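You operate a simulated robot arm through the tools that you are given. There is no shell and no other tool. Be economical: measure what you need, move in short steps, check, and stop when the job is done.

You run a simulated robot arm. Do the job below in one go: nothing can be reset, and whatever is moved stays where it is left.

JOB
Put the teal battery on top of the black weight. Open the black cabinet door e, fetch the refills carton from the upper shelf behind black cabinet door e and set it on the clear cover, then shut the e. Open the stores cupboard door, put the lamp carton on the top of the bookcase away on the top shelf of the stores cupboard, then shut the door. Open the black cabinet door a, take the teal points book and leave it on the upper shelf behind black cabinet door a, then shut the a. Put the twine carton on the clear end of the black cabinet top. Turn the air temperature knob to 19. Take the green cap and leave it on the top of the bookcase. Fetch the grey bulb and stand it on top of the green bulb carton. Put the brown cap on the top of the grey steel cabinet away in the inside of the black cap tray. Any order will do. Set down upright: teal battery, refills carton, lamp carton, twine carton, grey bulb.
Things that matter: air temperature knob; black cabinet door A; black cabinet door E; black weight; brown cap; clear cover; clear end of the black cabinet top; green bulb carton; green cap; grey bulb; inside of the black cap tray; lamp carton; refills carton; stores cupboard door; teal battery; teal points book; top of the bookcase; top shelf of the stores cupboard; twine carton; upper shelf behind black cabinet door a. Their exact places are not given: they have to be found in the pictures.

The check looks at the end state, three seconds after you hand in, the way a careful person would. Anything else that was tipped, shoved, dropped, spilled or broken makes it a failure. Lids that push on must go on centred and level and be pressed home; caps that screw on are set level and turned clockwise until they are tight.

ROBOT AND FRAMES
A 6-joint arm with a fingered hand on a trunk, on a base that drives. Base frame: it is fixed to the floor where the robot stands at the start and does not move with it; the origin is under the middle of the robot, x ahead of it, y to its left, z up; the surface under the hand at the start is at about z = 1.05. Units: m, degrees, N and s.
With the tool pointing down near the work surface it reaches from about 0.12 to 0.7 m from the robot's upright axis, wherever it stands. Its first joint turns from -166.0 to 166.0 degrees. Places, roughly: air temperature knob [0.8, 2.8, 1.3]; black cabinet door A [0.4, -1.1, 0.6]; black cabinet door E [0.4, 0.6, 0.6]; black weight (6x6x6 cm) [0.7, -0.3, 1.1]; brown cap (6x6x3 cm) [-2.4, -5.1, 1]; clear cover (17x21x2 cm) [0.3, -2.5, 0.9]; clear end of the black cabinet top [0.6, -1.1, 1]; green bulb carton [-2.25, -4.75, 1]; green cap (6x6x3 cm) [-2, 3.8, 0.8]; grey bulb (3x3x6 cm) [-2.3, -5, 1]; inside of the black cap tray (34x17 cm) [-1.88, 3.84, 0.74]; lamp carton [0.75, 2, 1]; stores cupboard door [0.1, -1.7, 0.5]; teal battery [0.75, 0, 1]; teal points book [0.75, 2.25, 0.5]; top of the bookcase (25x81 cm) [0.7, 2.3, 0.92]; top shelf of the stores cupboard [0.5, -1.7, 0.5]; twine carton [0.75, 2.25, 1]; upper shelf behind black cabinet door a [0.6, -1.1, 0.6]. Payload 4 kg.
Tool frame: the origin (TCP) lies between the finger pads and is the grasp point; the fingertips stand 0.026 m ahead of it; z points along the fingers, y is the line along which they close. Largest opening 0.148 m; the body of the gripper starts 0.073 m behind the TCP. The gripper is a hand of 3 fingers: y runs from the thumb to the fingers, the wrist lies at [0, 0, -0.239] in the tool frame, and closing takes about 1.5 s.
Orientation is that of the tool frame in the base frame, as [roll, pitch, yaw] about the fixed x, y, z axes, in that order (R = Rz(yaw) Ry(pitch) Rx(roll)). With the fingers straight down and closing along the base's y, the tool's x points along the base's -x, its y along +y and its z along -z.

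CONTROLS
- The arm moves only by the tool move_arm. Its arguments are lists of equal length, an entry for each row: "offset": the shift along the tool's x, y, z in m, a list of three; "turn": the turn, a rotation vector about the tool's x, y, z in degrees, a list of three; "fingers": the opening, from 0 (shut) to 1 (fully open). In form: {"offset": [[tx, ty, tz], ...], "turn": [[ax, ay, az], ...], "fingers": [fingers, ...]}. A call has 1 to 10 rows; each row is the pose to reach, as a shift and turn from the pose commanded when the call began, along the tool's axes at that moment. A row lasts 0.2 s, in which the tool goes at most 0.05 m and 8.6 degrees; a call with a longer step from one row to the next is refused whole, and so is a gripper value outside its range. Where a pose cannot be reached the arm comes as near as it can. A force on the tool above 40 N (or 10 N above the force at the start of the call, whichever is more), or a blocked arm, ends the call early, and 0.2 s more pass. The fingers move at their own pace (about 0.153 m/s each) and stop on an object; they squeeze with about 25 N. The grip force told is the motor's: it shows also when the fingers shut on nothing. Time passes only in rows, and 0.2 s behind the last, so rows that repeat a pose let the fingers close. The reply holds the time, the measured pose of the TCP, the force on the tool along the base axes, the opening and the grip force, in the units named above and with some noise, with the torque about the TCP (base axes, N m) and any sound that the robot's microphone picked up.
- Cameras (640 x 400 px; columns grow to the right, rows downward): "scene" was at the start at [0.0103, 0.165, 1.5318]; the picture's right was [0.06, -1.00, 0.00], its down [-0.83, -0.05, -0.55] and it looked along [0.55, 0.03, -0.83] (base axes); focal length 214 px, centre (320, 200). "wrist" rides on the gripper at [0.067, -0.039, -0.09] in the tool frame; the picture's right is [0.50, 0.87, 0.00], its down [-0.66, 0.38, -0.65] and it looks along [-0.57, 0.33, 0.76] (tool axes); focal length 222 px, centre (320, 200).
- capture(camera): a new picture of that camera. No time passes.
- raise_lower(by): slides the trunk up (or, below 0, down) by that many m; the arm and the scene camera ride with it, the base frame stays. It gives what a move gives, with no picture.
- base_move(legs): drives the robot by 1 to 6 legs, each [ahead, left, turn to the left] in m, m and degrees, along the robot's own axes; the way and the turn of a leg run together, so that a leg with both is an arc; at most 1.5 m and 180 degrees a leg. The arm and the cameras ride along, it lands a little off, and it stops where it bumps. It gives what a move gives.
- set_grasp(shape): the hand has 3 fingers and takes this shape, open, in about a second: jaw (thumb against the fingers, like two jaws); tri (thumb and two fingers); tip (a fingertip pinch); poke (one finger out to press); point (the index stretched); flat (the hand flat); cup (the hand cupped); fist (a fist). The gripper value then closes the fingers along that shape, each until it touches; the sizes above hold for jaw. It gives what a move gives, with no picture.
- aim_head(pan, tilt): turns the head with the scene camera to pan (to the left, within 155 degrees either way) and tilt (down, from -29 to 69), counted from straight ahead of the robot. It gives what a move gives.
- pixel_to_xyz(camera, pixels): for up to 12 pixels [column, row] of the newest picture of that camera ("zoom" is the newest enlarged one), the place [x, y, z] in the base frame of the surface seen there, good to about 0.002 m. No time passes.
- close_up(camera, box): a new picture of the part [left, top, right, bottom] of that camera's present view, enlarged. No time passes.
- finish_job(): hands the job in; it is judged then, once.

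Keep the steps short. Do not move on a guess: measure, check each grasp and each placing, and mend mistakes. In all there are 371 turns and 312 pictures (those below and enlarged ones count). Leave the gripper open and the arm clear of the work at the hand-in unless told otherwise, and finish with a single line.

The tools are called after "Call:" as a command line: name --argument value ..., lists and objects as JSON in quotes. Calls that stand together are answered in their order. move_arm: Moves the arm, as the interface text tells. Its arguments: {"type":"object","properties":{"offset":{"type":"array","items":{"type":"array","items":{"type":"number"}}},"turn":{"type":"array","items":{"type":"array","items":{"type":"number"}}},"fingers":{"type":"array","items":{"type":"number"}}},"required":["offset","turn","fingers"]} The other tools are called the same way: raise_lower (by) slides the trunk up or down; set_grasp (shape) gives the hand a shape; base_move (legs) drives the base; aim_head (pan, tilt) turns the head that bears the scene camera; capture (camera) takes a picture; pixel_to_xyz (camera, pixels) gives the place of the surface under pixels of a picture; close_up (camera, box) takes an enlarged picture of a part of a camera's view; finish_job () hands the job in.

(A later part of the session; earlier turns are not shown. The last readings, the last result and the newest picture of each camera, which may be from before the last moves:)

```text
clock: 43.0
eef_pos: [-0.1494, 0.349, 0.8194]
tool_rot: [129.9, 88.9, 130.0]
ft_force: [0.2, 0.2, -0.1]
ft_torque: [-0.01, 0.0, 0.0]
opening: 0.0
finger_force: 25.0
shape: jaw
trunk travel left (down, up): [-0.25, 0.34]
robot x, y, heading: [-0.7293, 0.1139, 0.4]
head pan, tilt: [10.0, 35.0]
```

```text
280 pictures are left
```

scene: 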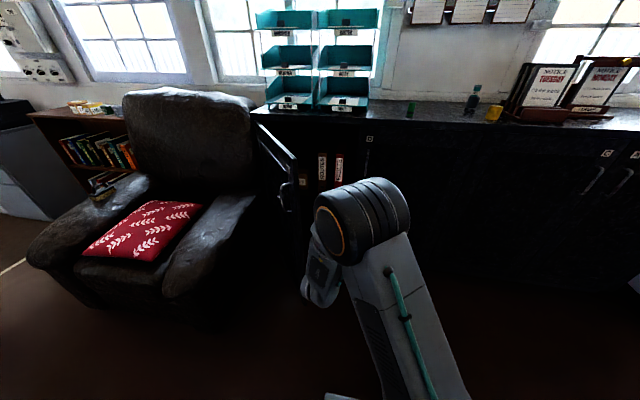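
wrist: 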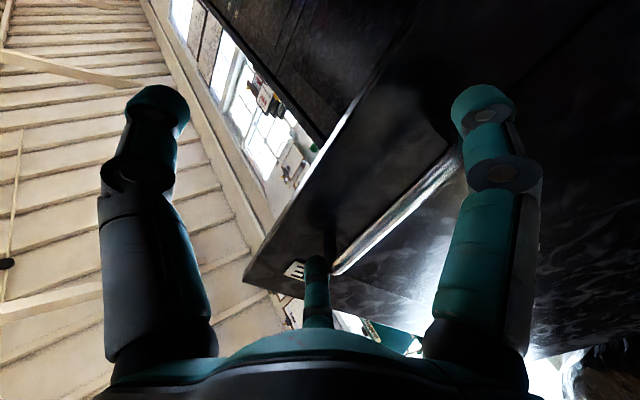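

Driving ahead 0.25 so the closed hand is beside the inner face of the door.

Call:
base_move --legs '[[0.25, 0.02, 0]]'

Call:
move_arm --offset '[[0, 0.04, 0], [0, 0.08, 0], [0, 0.12, 0], [0, 0.16, 0]]' --turn '[[0, 0, 0], [0, 0, 0], [0, 0, 0], [0, 0, 0]]' --fingers '[0, 0, 0, 0]'

Call:
capture --camera "scene"

```text
clock: 44.8
eef_pos: [0.0936, 0.3682, 0.8195]
tool_rot: [129.4, 89.0, 129.4]
ft_force: [-0.6, 0.7, 0.3]
ft_torque: [-0.01, -0.01, -0.01]
opening: 0.0
finger_force: 25.1
shape: jaw
trunk travel left (down, up): [-0.25, 0.34]
robot x, y, heading: [-0.4805, 0.1407, 0.2]
head pan, tilt: [10.0, 35.0]
```

```text
clock: 45.8
eef_pos: [0.0949, 0.5278, 0.8208]
tool_rot: [126.2, 89.0, 126.0]
ft_force: [-0.9, 0.1, 0.3]
ft_torque: [0.01, 0.01, 0.01]
opening: 0.0
finger_force: 25.0
shape: jaw
trunk travel left (down, up): [-0.25, 0.34]
robot x, y, heading: [-0.4851, 0.1395, 0.4]
head pan, tilt: [10.0, 35.0]
```

```text
279 pictures are left
```

scene: 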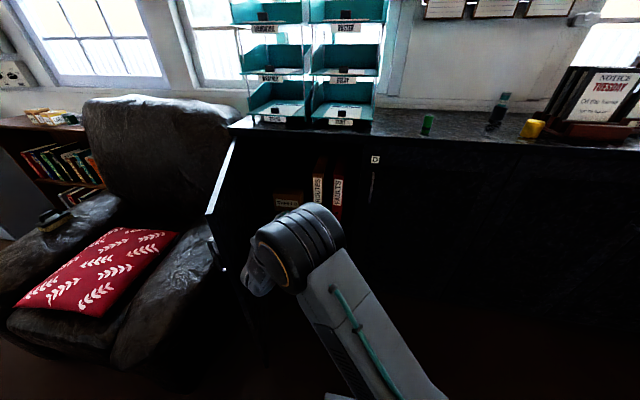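

The door has swung further. Measuring it.

Call:
close_up --camera "scene" --box '[190, 110, 390, 235]'

Call:
pixel_to_xyz --camera "scene" --pixels '[[208, 212], [232, 145], [216, 255], [276, 203], [300, 203], [288, 194]]'

```text
3.20 times, centred on (290, 172) of scene
```

zoom: 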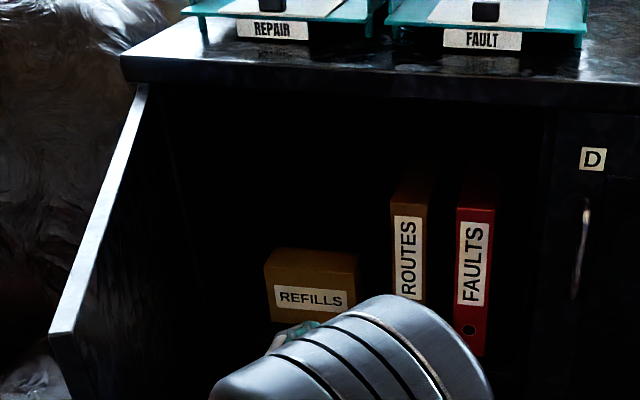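

```text
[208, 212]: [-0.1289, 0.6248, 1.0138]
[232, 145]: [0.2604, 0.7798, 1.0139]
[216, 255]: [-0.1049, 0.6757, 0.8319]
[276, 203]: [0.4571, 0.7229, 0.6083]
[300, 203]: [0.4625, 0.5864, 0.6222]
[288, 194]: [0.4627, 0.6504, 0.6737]
```

Door is ~67° open. Measuring the refills carton.

Call:
pixel_to_xyz --camera "zoom" --pixels '[[267, 265], [267, 300], [272, 318], [355, 280], [355, 262], [290, 250], [345, 253], [310, 252], [310, 275], [310, 312], [400, 190], [420, 350]]'

```text
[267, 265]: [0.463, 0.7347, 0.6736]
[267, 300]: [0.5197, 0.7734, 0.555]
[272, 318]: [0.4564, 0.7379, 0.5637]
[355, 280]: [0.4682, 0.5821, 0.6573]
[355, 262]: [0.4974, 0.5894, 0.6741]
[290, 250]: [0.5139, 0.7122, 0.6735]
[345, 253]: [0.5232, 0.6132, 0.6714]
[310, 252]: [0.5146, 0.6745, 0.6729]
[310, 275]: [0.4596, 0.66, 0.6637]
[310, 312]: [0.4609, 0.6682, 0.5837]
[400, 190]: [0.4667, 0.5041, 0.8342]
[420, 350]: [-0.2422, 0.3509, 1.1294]
```

Carton: front x≈0.46, y 0.58–0.737 (15.5 cm wide, wider than the hand opens), shelf z≈0.555, top 0.674. So it has to be turned a bit by pushing its left end back, and then gripped on its short side. First shifting the hand left (also opens door more).

Call:
move_arm --offset '[[0, 0.03, 0], [0, 0.06, 0], [0, 0.09, 0], [0, 0.12, 0], [0, 0.14, 0]]' --turn '[[0, 0, 0], [0, 0, 0], [0, 0, 0], [0, 0, 0], [0, 0, 0]]' --fingers '[0, 0, 0, 0, 0]'

Call:
capture --camera "scene"

Call:
pixel_to_xyz --camera "scene" --pixels '[[200, 210], [195, 210], [190, 210], [205, 190]]'

```text
clock: 47.0
eef_pos: [0.0938, 0.6674, 0.8212]
tool_rot: [131.2, 89.0, 131.2]
ft_force: [-0.1, 0.9, -0.7]
ft_torque: [0.0, 0.01, 0.0]
opening: 0.0001
finger_force: 25.3
shape: jaw
trunk travel left (down, up): [-0.25, 0.34]
robot x, y, heading: [-0.4829, 0.1408, 0.1]
head pan, tilt: [10.0, 35.0]
```

```text
277 pictures are left
```

scene: 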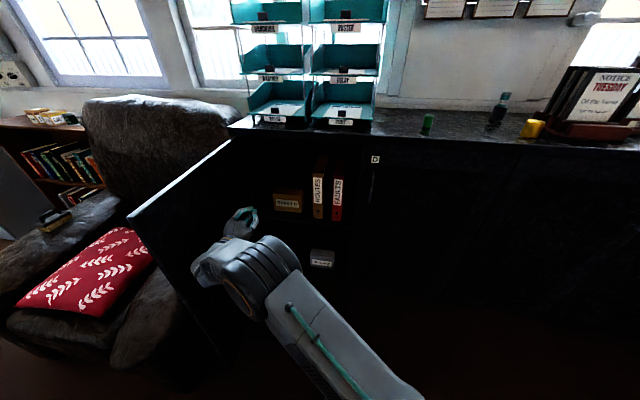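

```text
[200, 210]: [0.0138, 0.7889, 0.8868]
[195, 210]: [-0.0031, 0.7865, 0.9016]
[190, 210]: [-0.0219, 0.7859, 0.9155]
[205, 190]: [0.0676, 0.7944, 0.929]
```

Door ~88° open. Close-up of carton for depth.

Call:
close_up --camera "scene" --box '[250, 150, 350, 212]'

Call:
pixel_to_xyz --camera "zoom" --pixels '[[180, 265], [250, 253], [250, 265], [330, 262], [340, 300], [160, 290], [250, 380], [410, 150], [475, 150], [330, 380], [400, 250]]'

```text
6.40 times, centred on (300, 181) of scene
```

zoom: 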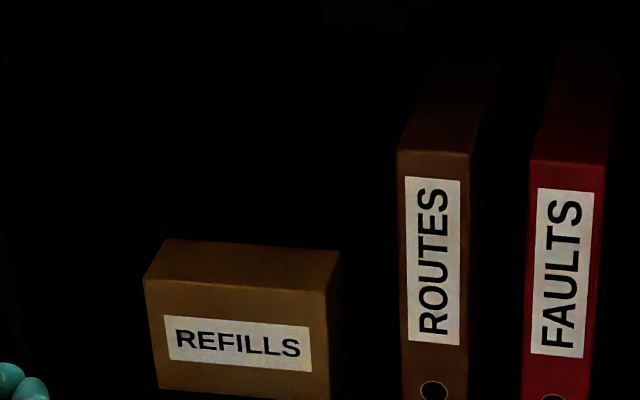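

```text
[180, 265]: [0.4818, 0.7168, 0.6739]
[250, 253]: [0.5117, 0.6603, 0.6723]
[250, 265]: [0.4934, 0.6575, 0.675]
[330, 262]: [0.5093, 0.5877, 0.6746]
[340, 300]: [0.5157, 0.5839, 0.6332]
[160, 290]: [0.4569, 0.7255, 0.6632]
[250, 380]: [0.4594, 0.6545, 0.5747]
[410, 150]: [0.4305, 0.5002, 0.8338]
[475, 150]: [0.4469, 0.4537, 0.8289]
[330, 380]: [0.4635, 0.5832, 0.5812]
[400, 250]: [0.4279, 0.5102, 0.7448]
```

Box is x 0.46–0.53, y 0.58–0.737; binder's left face y 0.51. Driving ahead 0.40 with the hand at z 0.82 above the carton.

Call:
base_move --legs '[[0.4, -0.02, 0]]'

Call:
capture --camera "wrist"

Call:
capture --camera "scene"

```text
clock: 49.4
eef_pos: [0.4863, 0.654, 0.8218]
tool_rot: [129.8, 89.0, 130.0]
ft_force: [-0.1, -0.1, 0.1]
ft_torque: [-0.01, 0.02, 0.01]
opening: 0.0001
finger_force: 24.8
shape: jaw
trunk travel left (down, up): [-0.25, 0.34]
robot x, y, heading: [-0.086, 0.12, 0.9]
head pan, tilt: [10.0, 35.0]
```

```text
275 pictures are left
```

wrist: 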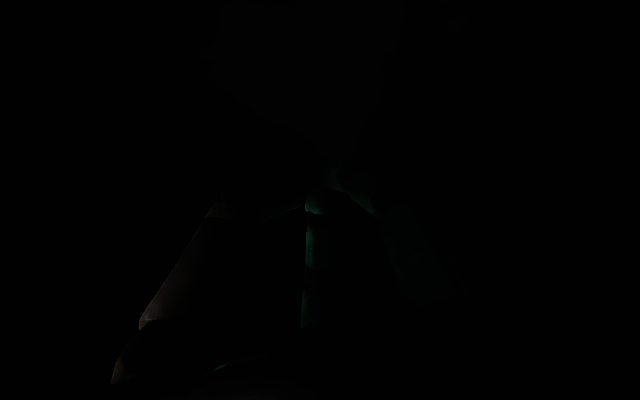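

```text
274 pictures are left
```

scene: 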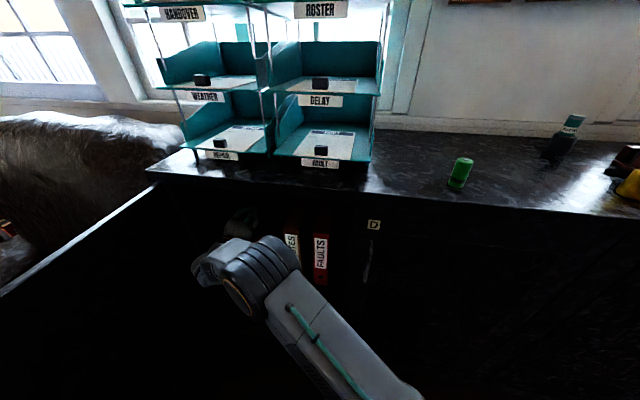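

Retracting, then lowering with the hand yawed 20° left and tilted 30° down to in front of the carton's left end.

Call:
move_arm --offset '[[0, 0.01, -0.04], [0, 0.02, -0.08], [0, 0.03, -0.12], [0.044, 0.035, -0.12], [0.088, 0.04, -0.12], [0.132, 0.05, -0.12], [0.176, 0.055, -0.12], [0.222, 0.06, -0.12]]' --turn '[[0, 0, 0], [0, 0, 0], [0, 0, 0], [-3.9, 5.9, -1], [-7.8, 11.9, -2.1], [-11.8, 17.8, -3.1], [-15.7, 23.8, -4.2], [-19.6, 29.7, -5.2]]' --fingers '[0, 0, 0, 0, 0, 0, 0, 0]'

Call:
capture --camera "wrist"

Call:
capture --camera "scene"

```text
clock: 51.2
eef_pos: [0.3657, 0.7175, 0.6008]
tool_rot: [178.0, 59.5, -161.4]
ft_force: [0.4, 0.3, 0.4]
ft_torque: [-0.02, 0.03, 0.0]
opening: 0.0
finger_force: 24.7
shape: jaw
trunk travel left (down, up): [-0.25, 0.34]
robot x, y, heading: [-0.0861, 0.1196, 0.6]
head pan, tilt: [10.0, 35.0]
```

```text
273 pictures are left
```

wrist: 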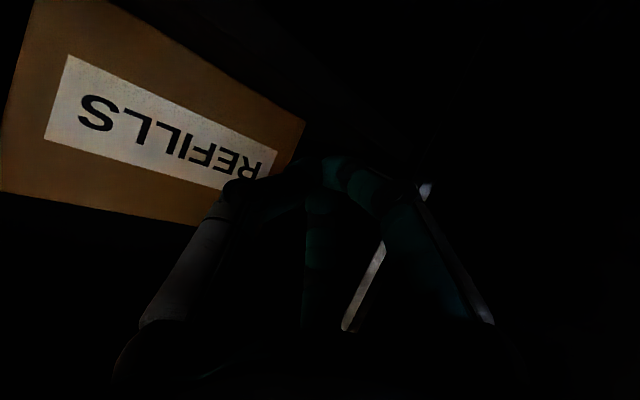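

```text
272 pictures are left
```

scene: 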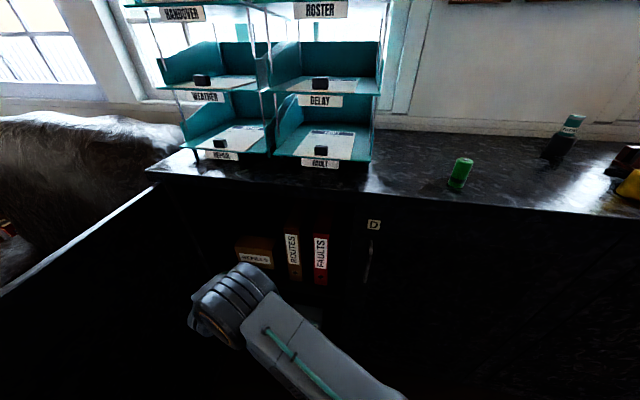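

The carton's left end is right ahead. Pushing along +x by 0.13 in small steps.

Call:
move_arm --offset '[[-0.0144, -0.0104, 0.0242], [-0.0289, -0.0208, 0.0483], [-0.0385, -0.0278, 0.0644], [-0.0457, -0.033, 0.0765], [-0.053, -0.0382, 0.0886], [-0.0577, -0.0416, 0.0966], [-0.0625, -0.0451, 0.1047]]' --turn '[[0, 0, 0], [0, 0, 0], [0, 0, 0], [0, 0, 0], [0, 0, 0], [0, 0, 0], [0, 0, 0]]' --fingers '[0, 0, 0, 0, 0, 0, 0]'

Call:
capture --camera "wrist"

Call:
close_up --camera "scene" --box '[160, 190, 400, 340]'

```text
clock: 52.8
eef_pos: [0.4951, 0.7159, 0.6027]
tool_rot: [178.0, 59.5, -161.3]
ft_force: [-0.4, -0.8, -0.2]
ft_torque: [-0.03, 0.01, -0.01]
opening: 0.0
finger_force: 25.2
shape: jaw
trunk travel left (down, up): [-0.25, 0.34]
robot x, y, heading: [-0.0869, 0.1198, 0.4]
head pan, tilt: [10.0, 35.0]
```

```text
271 pictures are left
```

wrist: 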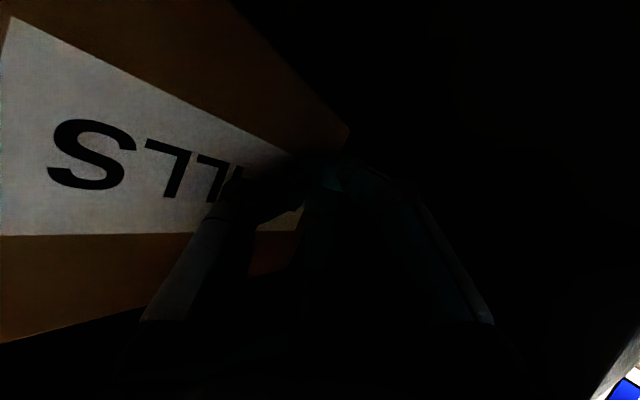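

```text
2.67 times, centred on (280, 265) of scene
```

zoom: 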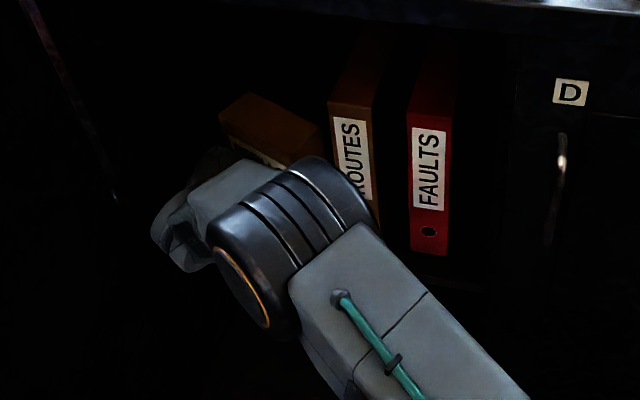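

It rotates nicely. Another 0.05.

Call:
move_arm --offset '[[-0.0072, -0.0052, 0.0121], [-0.0144, -0.0104, 0.0242], [-0.0192, -0.0139, 0.0322], [-0.024, -0.0174, 0.0403]]' --turn '[[0, 0, 0], [0, 0, 0], [0, 0, 0], [0, 0, 0]]' --fingers '[0, 0, 0, 0]'

Call:
close_up --camera "scene" --box '[160, 190, 400, 340]'

Call:
pixel_to_xyz --camera "zoom" --pixels '[[225, 115], [250, 98], [300, 130], [280, 150], [320, 140], [235, 140], [310, 120], [260, 120]]'

```text
clock: 53.8
eef_pos: [0.5448, 0.7152, 0.6028]
tool_rot: [178.0, 59.6, -161.4]
ft_force: [-0.7, -0.1, -0.3]
ft_torque: [0.0, 0.0, -0.02]
opening: 0.0
finger_force: 24.8
shape: jaw
trunk travel left (down, up): [-0.25, 0.34]
robot x, y, heading: [-0.0873, 0.1173, 0.5]
head pan, tilt: [10.0, 35.0]
```

```text
2.67 times, centred on (280, 265) of scene
```

zoom: 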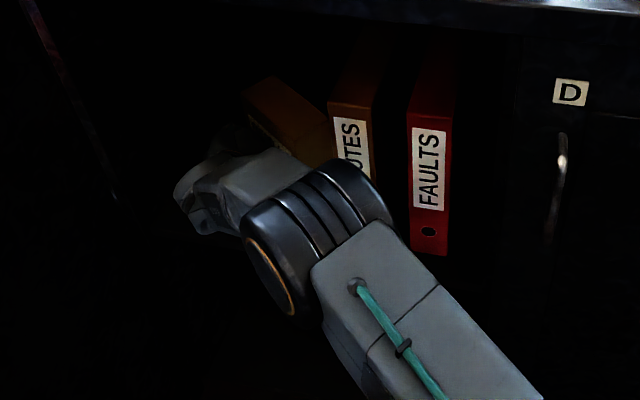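

```text
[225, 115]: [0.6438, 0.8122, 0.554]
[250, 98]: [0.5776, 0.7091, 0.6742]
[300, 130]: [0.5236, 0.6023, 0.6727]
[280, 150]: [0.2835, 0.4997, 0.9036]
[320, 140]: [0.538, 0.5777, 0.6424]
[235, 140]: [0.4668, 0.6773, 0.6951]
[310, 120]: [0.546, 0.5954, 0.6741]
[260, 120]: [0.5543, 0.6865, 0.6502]
```

About 45° turned. Backing out 0.2 to view the carton.

Call:
move_arm --offset '[[0.0192, 0.0139, -0.0322], [0.0385, 0.0278, -0.0644], [0.0577, 0.0416, -0.0966], [0.077, 0.0555, -0.1288], [0.0962, 0.0694, -0.161], [0.1154, 0.0833, -0.193]]' --turn '[[0, 0, 0], [0, 0, 0], [0, 0, 0], [0, 0, 0], [0, 0, 0], [0, 0, 0]]' --fingers '[0, 0, 0, 0, 0, 0]'

Call:
close_up --camera "scene" --box '[200, 200, 360, 300]'

```text
clock: 55.2
eef_pos: [0.304, 0.7144, 0.603]
tool_rot: [178.0, 59.6, -161.5]
ft_force: [0.2, -0.3, 0.9]
ft_torque: [-0.01, 0.03, 0.03]
opening: 0.0002
finger_force: 25.4
shape: jaw
trunk travel left (down, up): [-0.25, 0.34]
robot x, y, heading: [-0.0892, 0.1202, 0.7]
head pan, tilt: [10.0, 35.0]
```

```text
4.00 times, centred on (280, 250) of scene
```

zoom: 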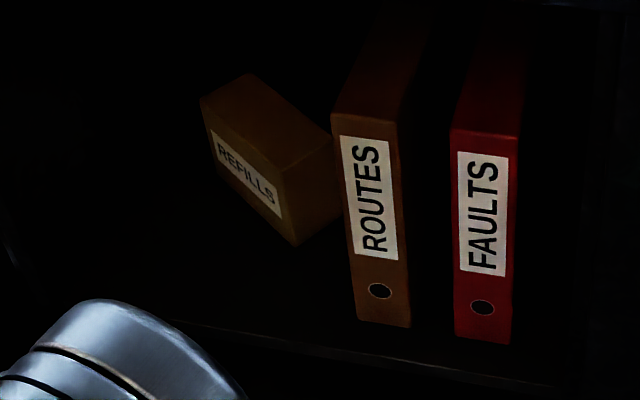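

Measuring corners of the carton's top.

Call:
pixel_to_xyz --camera "zoom" --pixels '[[203, 100], [281, 166], [245, 76], [326, 140], [284, 172], [330, 150], [295, 240], [270, 120], [210, 125], [335, 110], [340, 200], [260, 330]]'

```text
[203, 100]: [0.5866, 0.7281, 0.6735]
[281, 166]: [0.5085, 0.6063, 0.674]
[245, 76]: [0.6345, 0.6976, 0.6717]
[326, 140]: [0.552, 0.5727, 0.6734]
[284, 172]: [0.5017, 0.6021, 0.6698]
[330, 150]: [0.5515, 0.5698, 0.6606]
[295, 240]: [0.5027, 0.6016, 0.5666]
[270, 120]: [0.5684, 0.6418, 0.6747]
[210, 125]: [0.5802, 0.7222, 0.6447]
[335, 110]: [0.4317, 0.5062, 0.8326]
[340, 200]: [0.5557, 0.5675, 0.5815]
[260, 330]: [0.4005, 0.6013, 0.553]
```

Long axis is at ~57° from +x (turned 33°); it needs more turning so a straight approach clears the binder. First shifting hand right 0.16 then base left 0.15 and ahead 0.06 for better reach.

Call:
move_arm --offset '[[0.0065, -0.0375, -0.0123], [0.013, -0.075, -0.0246], [0.0194, -0.1126, -0.037], [0.0259, -0.15, -0.0493]]' --turn '[[0, 0, 0], [0, 0, 0], [0, 0, 0], [0, 0, 0]]' --fingers '[0, 0, 0, 0]'

Call:
base_move --legs '[[0.06, 0.15, 0]]'

Call:
capture --camera "scene"

```text
clock: 56.2
eef_pos: [0.304, 0.5528, 0.6019]
tool_rot: [177.9, 59.6, -161.5]
ft_force: [-0.1, -0.2, -0.4]
ft_torque: [0.02, 0.02, -0.02]
opening: 0.0
finger_force: 24.9
shape: jaw
trunk travel left (down, up): [-0.25, 0.34]
robot x, y, heading: [-0.0883, 0.1195, 0.4]
head pan, tilt: [10.0, 35.0]
```

```text
clock: 57.7
eef_pos: [0.3668, 0.7049, 0.6012]
tool_rot: [177.9, 59.6, -161.5]
ft_force: [0.5, 0.0, -0.3]
ft_torque: [-0.02, 0.03, 0.02]
opening: 0.0001
finger_force: 24.9
shape: jaw
trunk travel left (down, up): [-0.25, 0.34]
robot x, y, heading: [-0.0275, 0.2684, 0.3]
head pan, tilt: [10.0, 35.0]
```

```text
267 pictures are left
```

scene: 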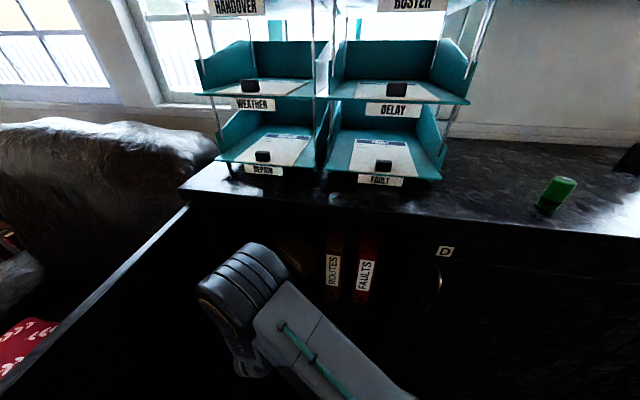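

Pushing +x at y 0.705, total 0.26.

Call:
move_arm --offset '[[-0.0192, -0.0139, 0.0322], [-0.0385, -0.0278, 0.0644], [-0.0577, -0.0416, 0.0966], [-0.077, -0.0555, 0.1288], [-0.0866, -0.0625, 0.1449], [-0.0962, -0.0694, 0.161], [-0.1058, -0.0763, 0.1771], [-0.1154, -0.0833, 0.193], [-0.125, -0.0902, 0.2093]]' --turn '[[0, 0, 0], [0, 0, 0], [0, 0, 0], [0, 0, 0], [0, 0, 0], [0, 0, 0], [0, 0, 0], [0, 0, 0], [0, 0, 0]]' --fingers '[0, 0, 0, 0, 0, 0, 0, 0, 0]'

Call:
close_up --camera "scene" --box '[200, 200, 420, 337]'

Call:
capture --camera "wrist"

```text
clock: 59.7
eef_pos: [0.6184, 0.7139, 0.5912]
tool_rot: [179.1, 59.2, -160.1]
ft_force: [-0.7, 1.4, 0.5]
ft_torque: [-0.05, -0.04, -0.07]
opening: 0.0
finger_force: 24.5
shape: jaw
trunk travel left (down, up): [-0.25, 0.34]
robot x, y, heading: [-0.0292, 0.268, 0.4]
head pan, tilt: [10.0, 35.0]
```

```text
2.91 times, centred on (310, 268) of scene
```

zoom: 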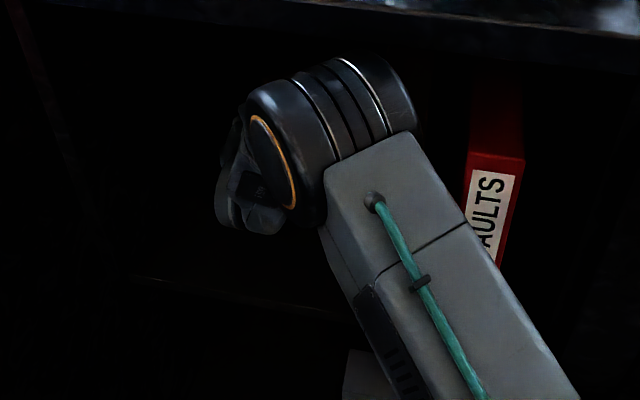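

```text
265 pictures are left
```

wrist: 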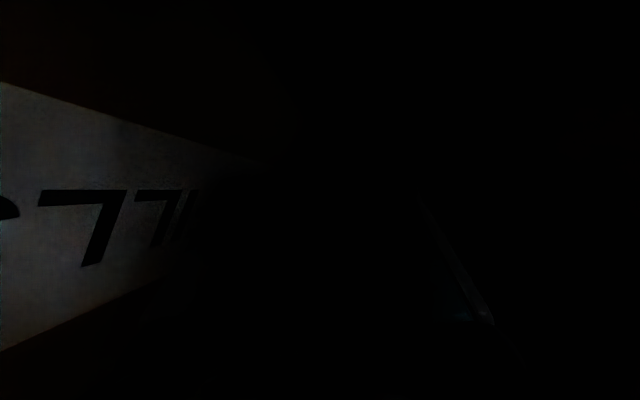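

Checking whether the forearm is near the binder.

Call:
pixel_to_xyz --camera "zoom" --pixels '[[400, 90], [415, 120], [380, 70], [440, 190], [490, 150], [350, 60], [300, 110], [425, 150]]'

Call:
aim_head --pan -5 --tilt 50

Call:
capture --camera "scene"

```text
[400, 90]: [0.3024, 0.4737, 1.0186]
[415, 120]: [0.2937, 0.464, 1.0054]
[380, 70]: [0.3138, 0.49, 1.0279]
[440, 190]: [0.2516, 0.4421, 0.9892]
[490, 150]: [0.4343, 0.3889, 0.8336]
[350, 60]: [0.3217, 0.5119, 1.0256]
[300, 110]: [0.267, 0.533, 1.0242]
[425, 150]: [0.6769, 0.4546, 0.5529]
```

```text
clock: 60.4
eef_pos: [0.6184, 0.7115, 0.589]
tool_rot: [179.6, 58.9, -159.8]
ft_force: [-0.8, 0.8, 0.2]
ft_torque: [-0.05, -0.03, 0.0]
opening: 0.0002
finger_force: 24.3
shape: jaw
trunk travel left (down, up): [-0.25, 0.34]
robot x, y, heading: [-0.0284, 0.271, 0.2]
head pan, tilt: [-5.0, 50.0]
```

```text
264 pictures are left
```

scene: 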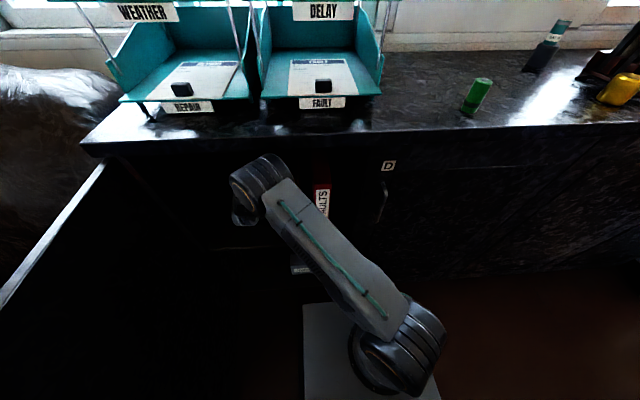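

The elbow (z≈1.02 at x≈0.32) is touching under the cabinet top's front edge. Backing out now.

Call:
move_arm --offset '[[0.0192, 0.0139, -0.0322], [0.0385, 0.0278, -0.0644], [0.0577, 0.0416, -0.0966], [0.077, 0.0555, -0.1288], [0.0962, 0.0694, -0.161], [0.1154, 0.0833, -0.193], [0.125, 0.09, -0.209]]' --turn '[[0, 0, 0], [0, 0, 0], [0, 0, 0], [0, 0, 0], [0, 0, 0], [0, 0, 0], [0, 0, 0]]' --fingers '[0, 0, 0, 0, 0, 0, 0]'

Call:
capture --camera "scene"

Call:
close_up --camera "scene" --box '[180, 140, 400, 277]'

```text
clock: 62.0
eef_pos: [0.3663, 0.7043, 0.601]
tool_rot: [178.0, 59.7, -161.5]
ft_force: [0.1, 0.6, -0.2]
ft_torque: [0.0, -0.06, 0.01]
opening: 0.0004
finger_force: 25.0
shape: jaw
trunk travel left (down, up): [-0.25, 0.34]
robot x, y, heading: [-0.0257, 0.2736, 0.4]
head pan, tilt: [-5.0, 50.0]
```

```text
263 pictures are left
```

scene: 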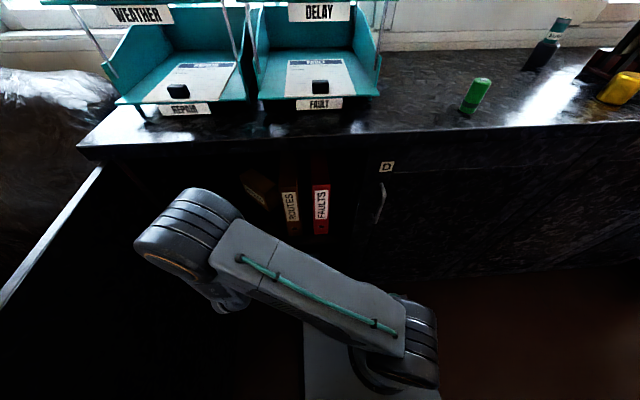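

```text
2.91 times, centred on (290, 208) of scene
```

zoom: 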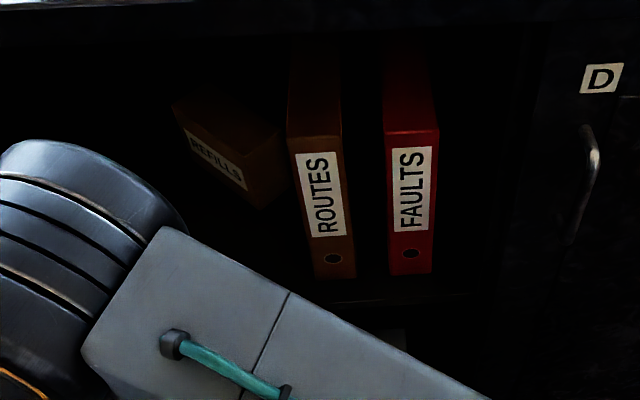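

Call:
pixel_to_xyz --camera "zoom" --pixels '[[175, 105], [250, 150], [195, 97], [283, 135], [250, 205], [230, 120], [245, 160], [275, 170], [296, 136]]'

Call:
pixel_to_xyz --camera "scene" --pixels '[[320, 340], [380, 340], [190, 200], [310, 380]]'

```text
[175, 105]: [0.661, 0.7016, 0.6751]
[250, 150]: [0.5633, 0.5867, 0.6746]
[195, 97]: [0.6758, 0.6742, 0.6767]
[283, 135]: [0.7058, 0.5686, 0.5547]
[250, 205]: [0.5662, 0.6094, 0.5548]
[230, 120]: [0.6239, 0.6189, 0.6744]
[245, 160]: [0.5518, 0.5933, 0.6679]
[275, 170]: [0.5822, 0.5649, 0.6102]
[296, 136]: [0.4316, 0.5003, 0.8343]
```

```text
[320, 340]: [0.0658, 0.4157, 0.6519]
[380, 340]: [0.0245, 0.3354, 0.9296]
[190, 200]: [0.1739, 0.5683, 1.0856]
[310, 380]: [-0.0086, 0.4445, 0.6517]
```

Box now at ~44°, still needs turning. Backing the base 0.13 so the arm is more stretched and the elbow stays outside the cabinet, then pushing the far-left corner again.

Call:
base_move --legs '[[-0.13, 0.0, 0]]'

Call:
move_arm --offset '[[-0.0192, -0.0139, 0.0322], [-0.0385, -0.0278, 0.0644], [-0.0577, -0.0416, 0.0966], [-0.077, -0.0555, 0.1288], [-0.0962, -0.0694, 0.161], [-0.1154, -0.0833, 0.193], [-0.1347, -0.0972, 0.2254], [-0.1539, -0.111, 0.2576]]' --turn '[[0, 0, 0], [0, 0, 0], [0, 0, 0], [0, 0, 0], [0, 0, 0], [0, 0, 0], [0, 0, 0], [0, 0, 0]]' --fingers '[0, 0, 0, 0, 0, 0, 0, 0]'

Call:
capture --camera "scene"

```text
clock: 63.3
eef_pos: [0.2344, 0.7021, 0.6014]
tool_rot: [178.0, 59.6, -161.6]
ft_force: [-1.0, 0.2, 0.6]
ft_torque: [-0.01, 0.03, 0.0]
opening: 0.0001
finger_force: 24.6
shape: jaw
trunk travel left (down, up): [-0.25, 0.34]
robot x, y, heading: [-0.1563, 0.2687, 0.3]
head pan, tilt: [-5.0, 50.0]
```

```text
clock: 65.1
eef_pos: [0.5542, 0.7017, 0.602]
tool_rot: [178.0, 59.6, -161.5]
ft_force: [0.1, -0.4, 0.3]
ft_torque: [0.01, 0.0, -0.03]
opening: 0.0
finger_force: 24.5
shape: jaw
trunk travel left (down, up): [-0.25, 0.34]
robot x, y, heading: [-0.1542, 0.2689, 0.3]
head pan, tilt: [-5.0, 50.0]
```

```text
261 pictures are left
```

scene: 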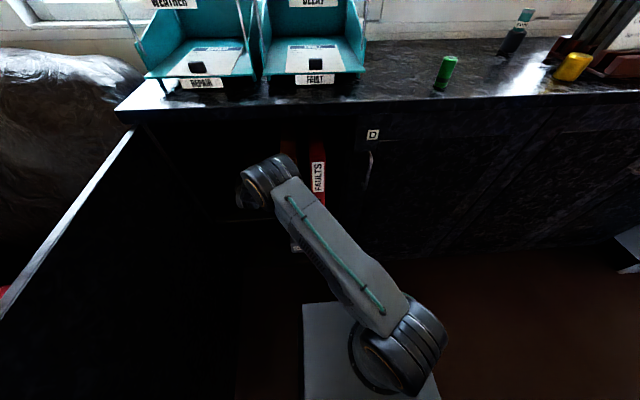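

Call:
close_up --camera "scene" --box '[200, 120, 400, 245]'

Call:
pixel_to_xyz --camera "scene" --pixels '[[270, 165], [285, 165], [255, 175], [300, 210]]'

```text
3.20 times, centred on (300, 182) of scene
```

zoom: 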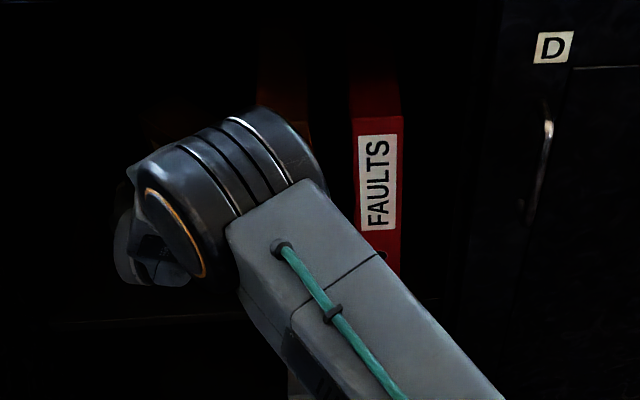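

```text
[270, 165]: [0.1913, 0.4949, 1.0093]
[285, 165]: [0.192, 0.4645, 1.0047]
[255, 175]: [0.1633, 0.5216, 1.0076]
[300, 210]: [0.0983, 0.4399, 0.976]
```

Elbow is clear of the edge. Continuing ahead 0.06 then pushing right-and-back 0.06.

Call:
move_arm --offset '[[-0.0144, -0.0104, 0.0242], [-0.0289, -0.0208, 0.0483], [-0.0304, -0.0356, 0.0504], [-0.0319, -0.0504, 0.0524], [-0.0334, -0.0652, 0.0545], [-0.0349, -0.08, 0.0565]]' --turn '[[0, 0, 0], [0, 0, 0], [0, 0, 0], [0, 0, 0], [0, 0, 0], [0, 0, 0]]' --fingers '[0, 0, 0, 0, 0, 0]'

Call:
move_arm --offset '[[0.0081, 0.0469, 0.0154], [0.0273, 0.04, -0.02], [0.0465, 0.03, -0.055], [0.0657, 0.02, -0.09], [0.085, 0.01, -0.122], [0.104, 0.0, -0.154], [0.123, -0.01, -0.186], [0.142, -0.02, -0.218]]' --turn '[[0, 0, 0], [0, 0, 0], [0, 0, 0], [0, 0, 0], [0, 0, 0], [0, 0, 0], [0, 0, 0], [0, 0, 0]]' --fingers '[0, 0, 0, 0, 0, 0, 0, 0]'

Call:
close_up --camera "scene" --box '[200, 120, 400, 245]'

```text
clock: 66.5
eef_pos: [0.6443, 0.6499, 0.6019]
tool_rot: [178.2, 59.5, -161.5]
ft_force: [0.0, 0.6, -0.5]
ft_torque: [-0.02, -0.03, -0.05]
opening: 0.0001
finger_force: 25.2
shape: jaw
trunk travel left (down, up): [-0.25, 0.34]
robot x, y, heading: [-0.1558, 0.269, 0.4]
head pan, tilt: [-5.0, 50.0]
```

```text
clock: 68.3
eef_pos: [0.4077, 0.5411, 0.5904]
tool_rot: [178.0, 59.7, -161.5]
ft_force: [-0.1, 0.3, 0.7]
ft_torque: [0.0, -0.01, 0.05]
opening: 0.0
finger_force: 25.2
shape: jaw
trunk travel left (down, up): [-0.25, 0.34]
robot x, y, heading: [-0.1592, 0.2675, 0.4]
head pan, tilt: [-5.0, 50.0]
```

```text
3.20 times, centred on (300, 182) of scene
```

zoom: 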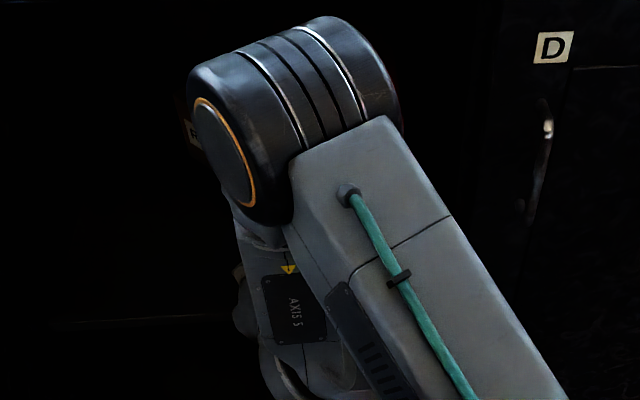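

I drifted right on the way back; moving off to x≈0.3 and looking.

Call:
move_arm --offset '[[0.024, 0.0174, -0.04], [0.0481, 0.0347, -0.0805], [0.042, 0.08, -0.067], [0.0319, 0.1285, -0.0497], [0.026, 0.163, -0.038]]' --turn '[[0, 0, 0], [0, 0, 0], [0, 0, 0], [0, 0, 0], [0, 0, 0]]' --fingers '[0, 0, 0, 0, 0]'

Call:
close_up --camera "scene" --box '[200, 120, 400, 245]'

```text
refused: row 2 steps farther than a row can; nothing moved
```

```text
3.20 times, centred on (300, 182) of scene
```

zoom: 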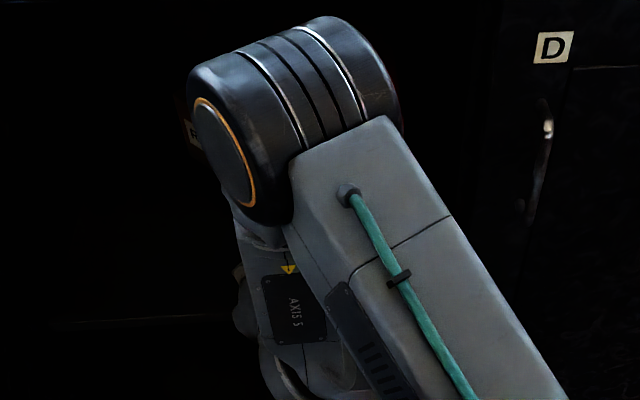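

Call:
move_arm --offset '[[0.02, 0.0144, -0.0334], [0.035, 0.026, -0.06], [0.0481, 0.0347, -0.0805], [0.042, 0.075, -0.067], [0.034, 0.115, -0.054], [0.026, 0.155, -0.041]]' --turn '[[0, 0, 0], [0, 0, 0], [0, 0, 0], [0, 0, 0], [0, 0, 0], [0, 0, 0]]' --fingers '[0, 0, 0, 0, 0, 0]'

Call:
close_up --camera "scene" --box '[200, 120, 400, 245]'

```text
clock: 69.7
eef_pos: [0.31, 0.6708, 0.5902]
tool_rot: [178.1, 59.6, -161.5]
ft_force: [0.0, 0.4, 0.9]
ft_torque: [-0.02, 0.01, 0.02]
opening: 0.0002
finger_force: 25.2
shape: jaw
trunk travel left (down, up): [-0.25, 0.34]
robot x, y, heading: [-0.1566, 0.2688, 0.1]
head pan, tilt: [-5.0, 50.0]
```

```text
3.20 times, centred on (300, 182) of scene
```

zoom: 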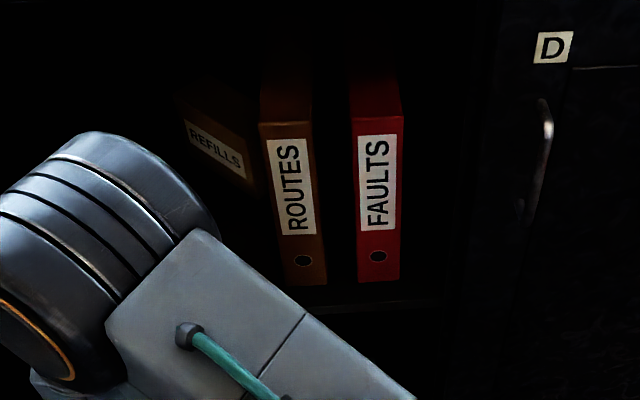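

Call:
pixel_to_xyz --camera "zoom" --pixels '[[182, 115], [185, 98], [245, 148], [215, 115], [245, 185], [262, 123], [215, 150], [240, 135], [200, 105], [250, 170], [258, 185]]'

```text
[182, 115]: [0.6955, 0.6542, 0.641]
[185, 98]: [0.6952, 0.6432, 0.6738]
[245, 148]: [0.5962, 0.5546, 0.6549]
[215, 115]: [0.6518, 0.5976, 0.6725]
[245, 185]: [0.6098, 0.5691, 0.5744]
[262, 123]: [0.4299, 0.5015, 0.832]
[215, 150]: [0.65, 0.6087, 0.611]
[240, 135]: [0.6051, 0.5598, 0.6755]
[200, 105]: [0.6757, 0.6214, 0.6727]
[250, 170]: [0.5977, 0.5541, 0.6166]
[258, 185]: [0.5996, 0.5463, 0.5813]
```

The box merely slid; it's at (0.666,0.582), yaw ~43°, near the binder. More pushing risks the binder, so I'll instead grip its 6 cm thickness from above with the trunk lowered. Backing out and lowering the trunk to see the interior height.

Call:
base_move --legs '[[-0.35, 0, 0]]'

Call:
raise_lower --by -0.25

Call:
aim_head --pan 5 --tilt 20

Call:
close_up --camera "scene" --box '[200, 80, 440, 230]'

```text
clock: 72.0
eef_pos: [-0.0468, 0.6662, 0.5918]
tool_rot: [178.0, 59.6, -161.9]
ft_force: [0.6, 0.0, -0.5]
ft_torque: [0.01, 0.0, 0.03]
opening: 0.0
finger_force: 25.1
shape: jaw
trunk travel left (down, up): [-0.25, 0.34]
robot x, y, heading: [-0.5153, 0.2695, -0.1]
head pan, tilt: [-5.0, 50.0]
```

```text
clock: 74.6
eef_pos: [-0.0458, 0.6667, 0.3416]
tool_rot: [177.9, 59.5, -162.0]
ft_force: [0.0, 0.7, -0.6]
ft_torque: [-0.02, 0.04, -0.03]
opening: 0.0
finger_force: 24.9
shape: jaw
trunk travel left (down, up): [0.0, 0.59]
robot x, y, heading: [-0.5157, 0.2668, 0.0]
head pan, tilt: [-5.0, 50.0]
```

```text
clock: 75.6
eef_pos: [-0.0448, 0.6674, 0.3401]
tool_rot: [178.0, 59.5, -161.9]
ft_force: [0.3, 0.0, -0.3]
ft_torque: [-0.01, -0.01, 0.05]
opening: 0.0002
finger_force: 24.9
shape: jaw
trunk travel left (down, up): [0.0, 0.59]
robot x, y, heading: [-0.5144, 0.267, 0.0]
head pan, tilt: [5.0, 20.0]
```

```text
2.67 times, centred on (320, 155) of scene
```

zoom: 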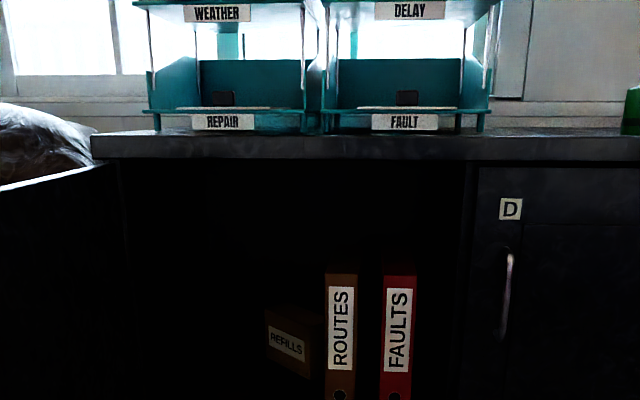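

Call:
pixel_to_xyz --camera "zoom" --pixels '[[300, 156], [300, 165], [300, 172], [300, 180], [300, 200], [270, 313], [308, 330], [322, 318], [300, 308], [320, 350], [230, 250], [160, 250]]'

```text
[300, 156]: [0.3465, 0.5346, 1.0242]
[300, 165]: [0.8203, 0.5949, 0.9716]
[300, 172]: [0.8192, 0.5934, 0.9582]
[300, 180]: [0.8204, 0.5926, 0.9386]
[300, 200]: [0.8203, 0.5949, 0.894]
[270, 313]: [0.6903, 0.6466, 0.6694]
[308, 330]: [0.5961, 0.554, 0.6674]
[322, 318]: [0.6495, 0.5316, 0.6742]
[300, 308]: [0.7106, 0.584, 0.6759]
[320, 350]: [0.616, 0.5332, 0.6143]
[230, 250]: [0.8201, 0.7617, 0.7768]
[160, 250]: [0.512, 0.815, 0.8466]
```

Back wall is at x=0.82, ceiling ≈1.012. Setting the hand to a steep grip pose (25° from vertical, yawed with the carton), still outside, fingers half open.

Call:
move_arm --offset '[[-0.0426, -0.0162, -0.0102], [-0.0851, -0.0324, -0.0204], [-0.1277, -0.0487, -0.0307], [-0.1702, -0.0649, -0.0409], [-0.2128, -0.0811, -0.0511], [-0.2553, -0.0973, -0.0613], [-0.2979, -0.1136, -0.0716], [-0.3404, -0.1298, -0.0818], [-0.383, -0.146, -0.092], [-0.383, -0.146, -0.092]]' --turn '[[-1.8, 3.8, -2.1], [-3.6, 7.6, -4.2], [-5.3, 11.4, -6.4], [-7.1, 15.2, -8.5], [-8.9, 19, -10.6], [-10.7, 22.8, -12.7], [-12.4, 26.6, -14.9], [-14.2, 30.4, -17], [-16, 34.2, -19.1], [-16, 34.2, -19.1]]' --fingers '[0.3, 0.65, 0.65, 0.65, 0.65, 0.65, 0.65, 0.65, 0.65, 0.65]'

Call:
capture --camera "scene"

```text
clock: 77.8
eef_pos: [0.1161, 0.5608, 0.7166]
tool_rot: [-179.9, 25.1, -135.6]
ft_force: [0.3, -0.6, 0.8]
ft_torque: [0.01, 0.01, 0.0]
opening: 0.096
finger_force: 0.1
shape: jaw
out of reach, approached as far as the arm can: row 5, 6
trunk travel left (down, up): [0.0, 0.59]
robot x, y, heading: [-0.5131, 0.2657, 0.1]
head pan, tilt: [5.0, 20.0]
```

```text
255 pictures are left
```

scene: 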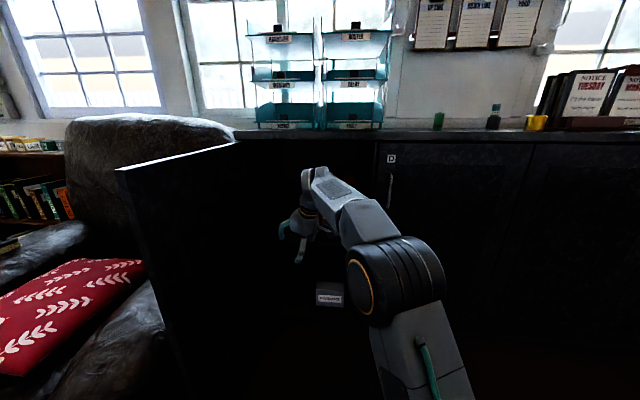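

Good posture. Checking elbow/forearm heights before driving in.

Call:
pixel_to_xyz --camera "scene" --pixels '[[320, 172], [345, 190], [370, 215], [400, 245], [415, 240], [350, 250], [360, 240], [380, 300]]'

Call:
base_move --legs '[[0.2, 0.086, 0]]'

Call:
capture --camera "scene"

```text
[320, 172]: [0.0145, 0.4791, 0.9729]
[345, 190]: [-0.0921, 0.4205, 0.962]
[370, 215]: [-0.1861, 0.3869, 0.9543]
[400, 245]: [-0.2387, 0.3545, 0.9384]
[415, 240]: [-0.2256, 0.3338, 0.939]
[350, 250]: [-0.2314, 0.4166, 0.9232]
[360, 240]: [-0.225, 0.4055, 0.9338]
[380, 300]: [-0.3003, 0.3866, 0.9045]
```

```text
clock: 79.4
eef_pos: [0.3143, 0.6493, 0.7178]
tool_rot: [-179.9, 25.1, -135.5]
ft_force: [0.3, 0.7, -0.3]
ft_torque: [0.03, -0.01, -0.01]
opening: 0.0959
finger_force: 0.1
shape: jaw
trunk travel left (down, up): [0.0, 0.59]
robot x, y, heading: [-0.3178, 0.355, 0.1]
head pan, tilt: [5.0, 20.0]
```

```text
254 pictures are left
```

scene: 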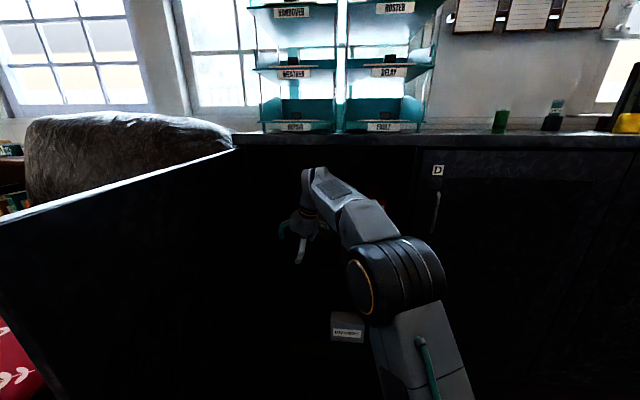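

Forearm top at z 0.973, passes under 1.012. Driving in 0.36.

Call:
base_move --legs '[[0.3, 0, 0]]'

Call:
capture --camera "scene"

Call:
capture --camera "wrist"

```text
clock: 81.5
eef_pos: [0.6158, 0.6443, 0.7172]
tool_rot: [-179.9, 25.1, -135.9]
ft_force: [0.0, 0.0, -0.2]
ft_torque: [0.0, 0.04, 0.01]
opening: 0.0961
finger_force: 0.1
shape: jaw
trunk travel left (down, up): [0.0, 0.59]
robot x, y, heading: [-0.0178, 0.3523, -0.3]
head pan, tilt: [5.0, 20.0]
```

```text
253 pictures are left
```

scene: 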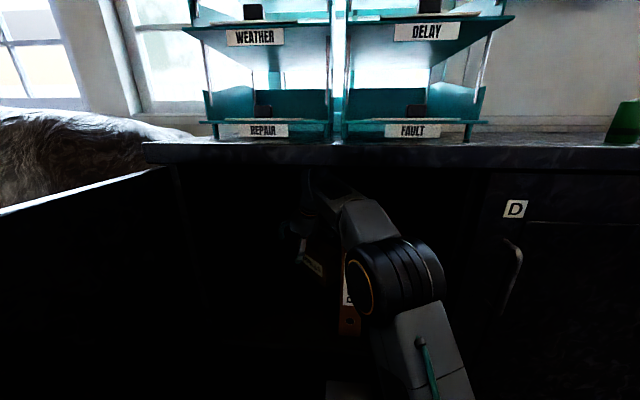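

```text
252 pictures are left
```

wrist: 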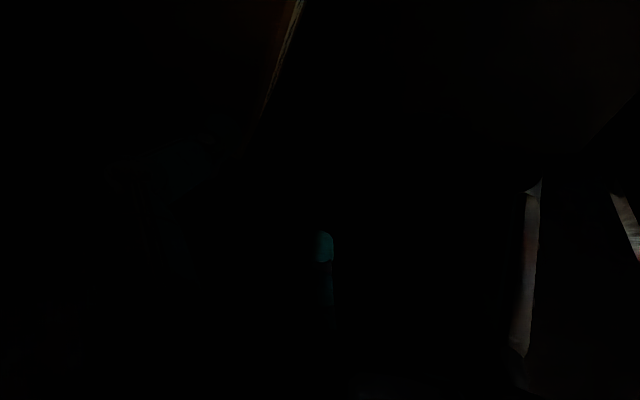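

Call:
base_move --legs '[[0.07, 0, 0]]'

Call:
pixel_to_xyz --camera "wrist" --pixels '[[290, 20], [200, 60], [260, 100], [430, 100], [230, 20], [100, 40], [160, 180], [320, 245]]'

```text
clock: 82.5
eef_pos: [0.6857, 0.6448, 0.7167]
tool_rot: [-179.8, 25.1, -135.9]
ft_force: [0.5, -0.5, -0.3]
ft_torque: [0.03, 0.03, 0.0]
opening: 0.0962
finger_force: 0.0
shape: jaw
trunk travel left (down, up): [0.0, 0.59]
robot x, y, heading: [0.06, 0.3571, -0.4]
head pan, tilt: [5.0, 20.0]
```

```text
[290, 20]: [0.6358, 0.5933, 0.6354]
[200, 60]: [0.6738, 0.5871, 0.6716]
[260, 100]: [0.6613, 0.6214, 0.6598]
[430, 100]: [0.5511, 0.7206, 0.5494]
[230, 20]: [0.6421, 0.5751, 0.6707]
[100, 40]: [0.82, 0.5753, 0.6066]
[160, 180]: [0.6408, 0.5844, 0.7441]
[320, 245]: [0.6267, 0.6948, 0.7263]
```

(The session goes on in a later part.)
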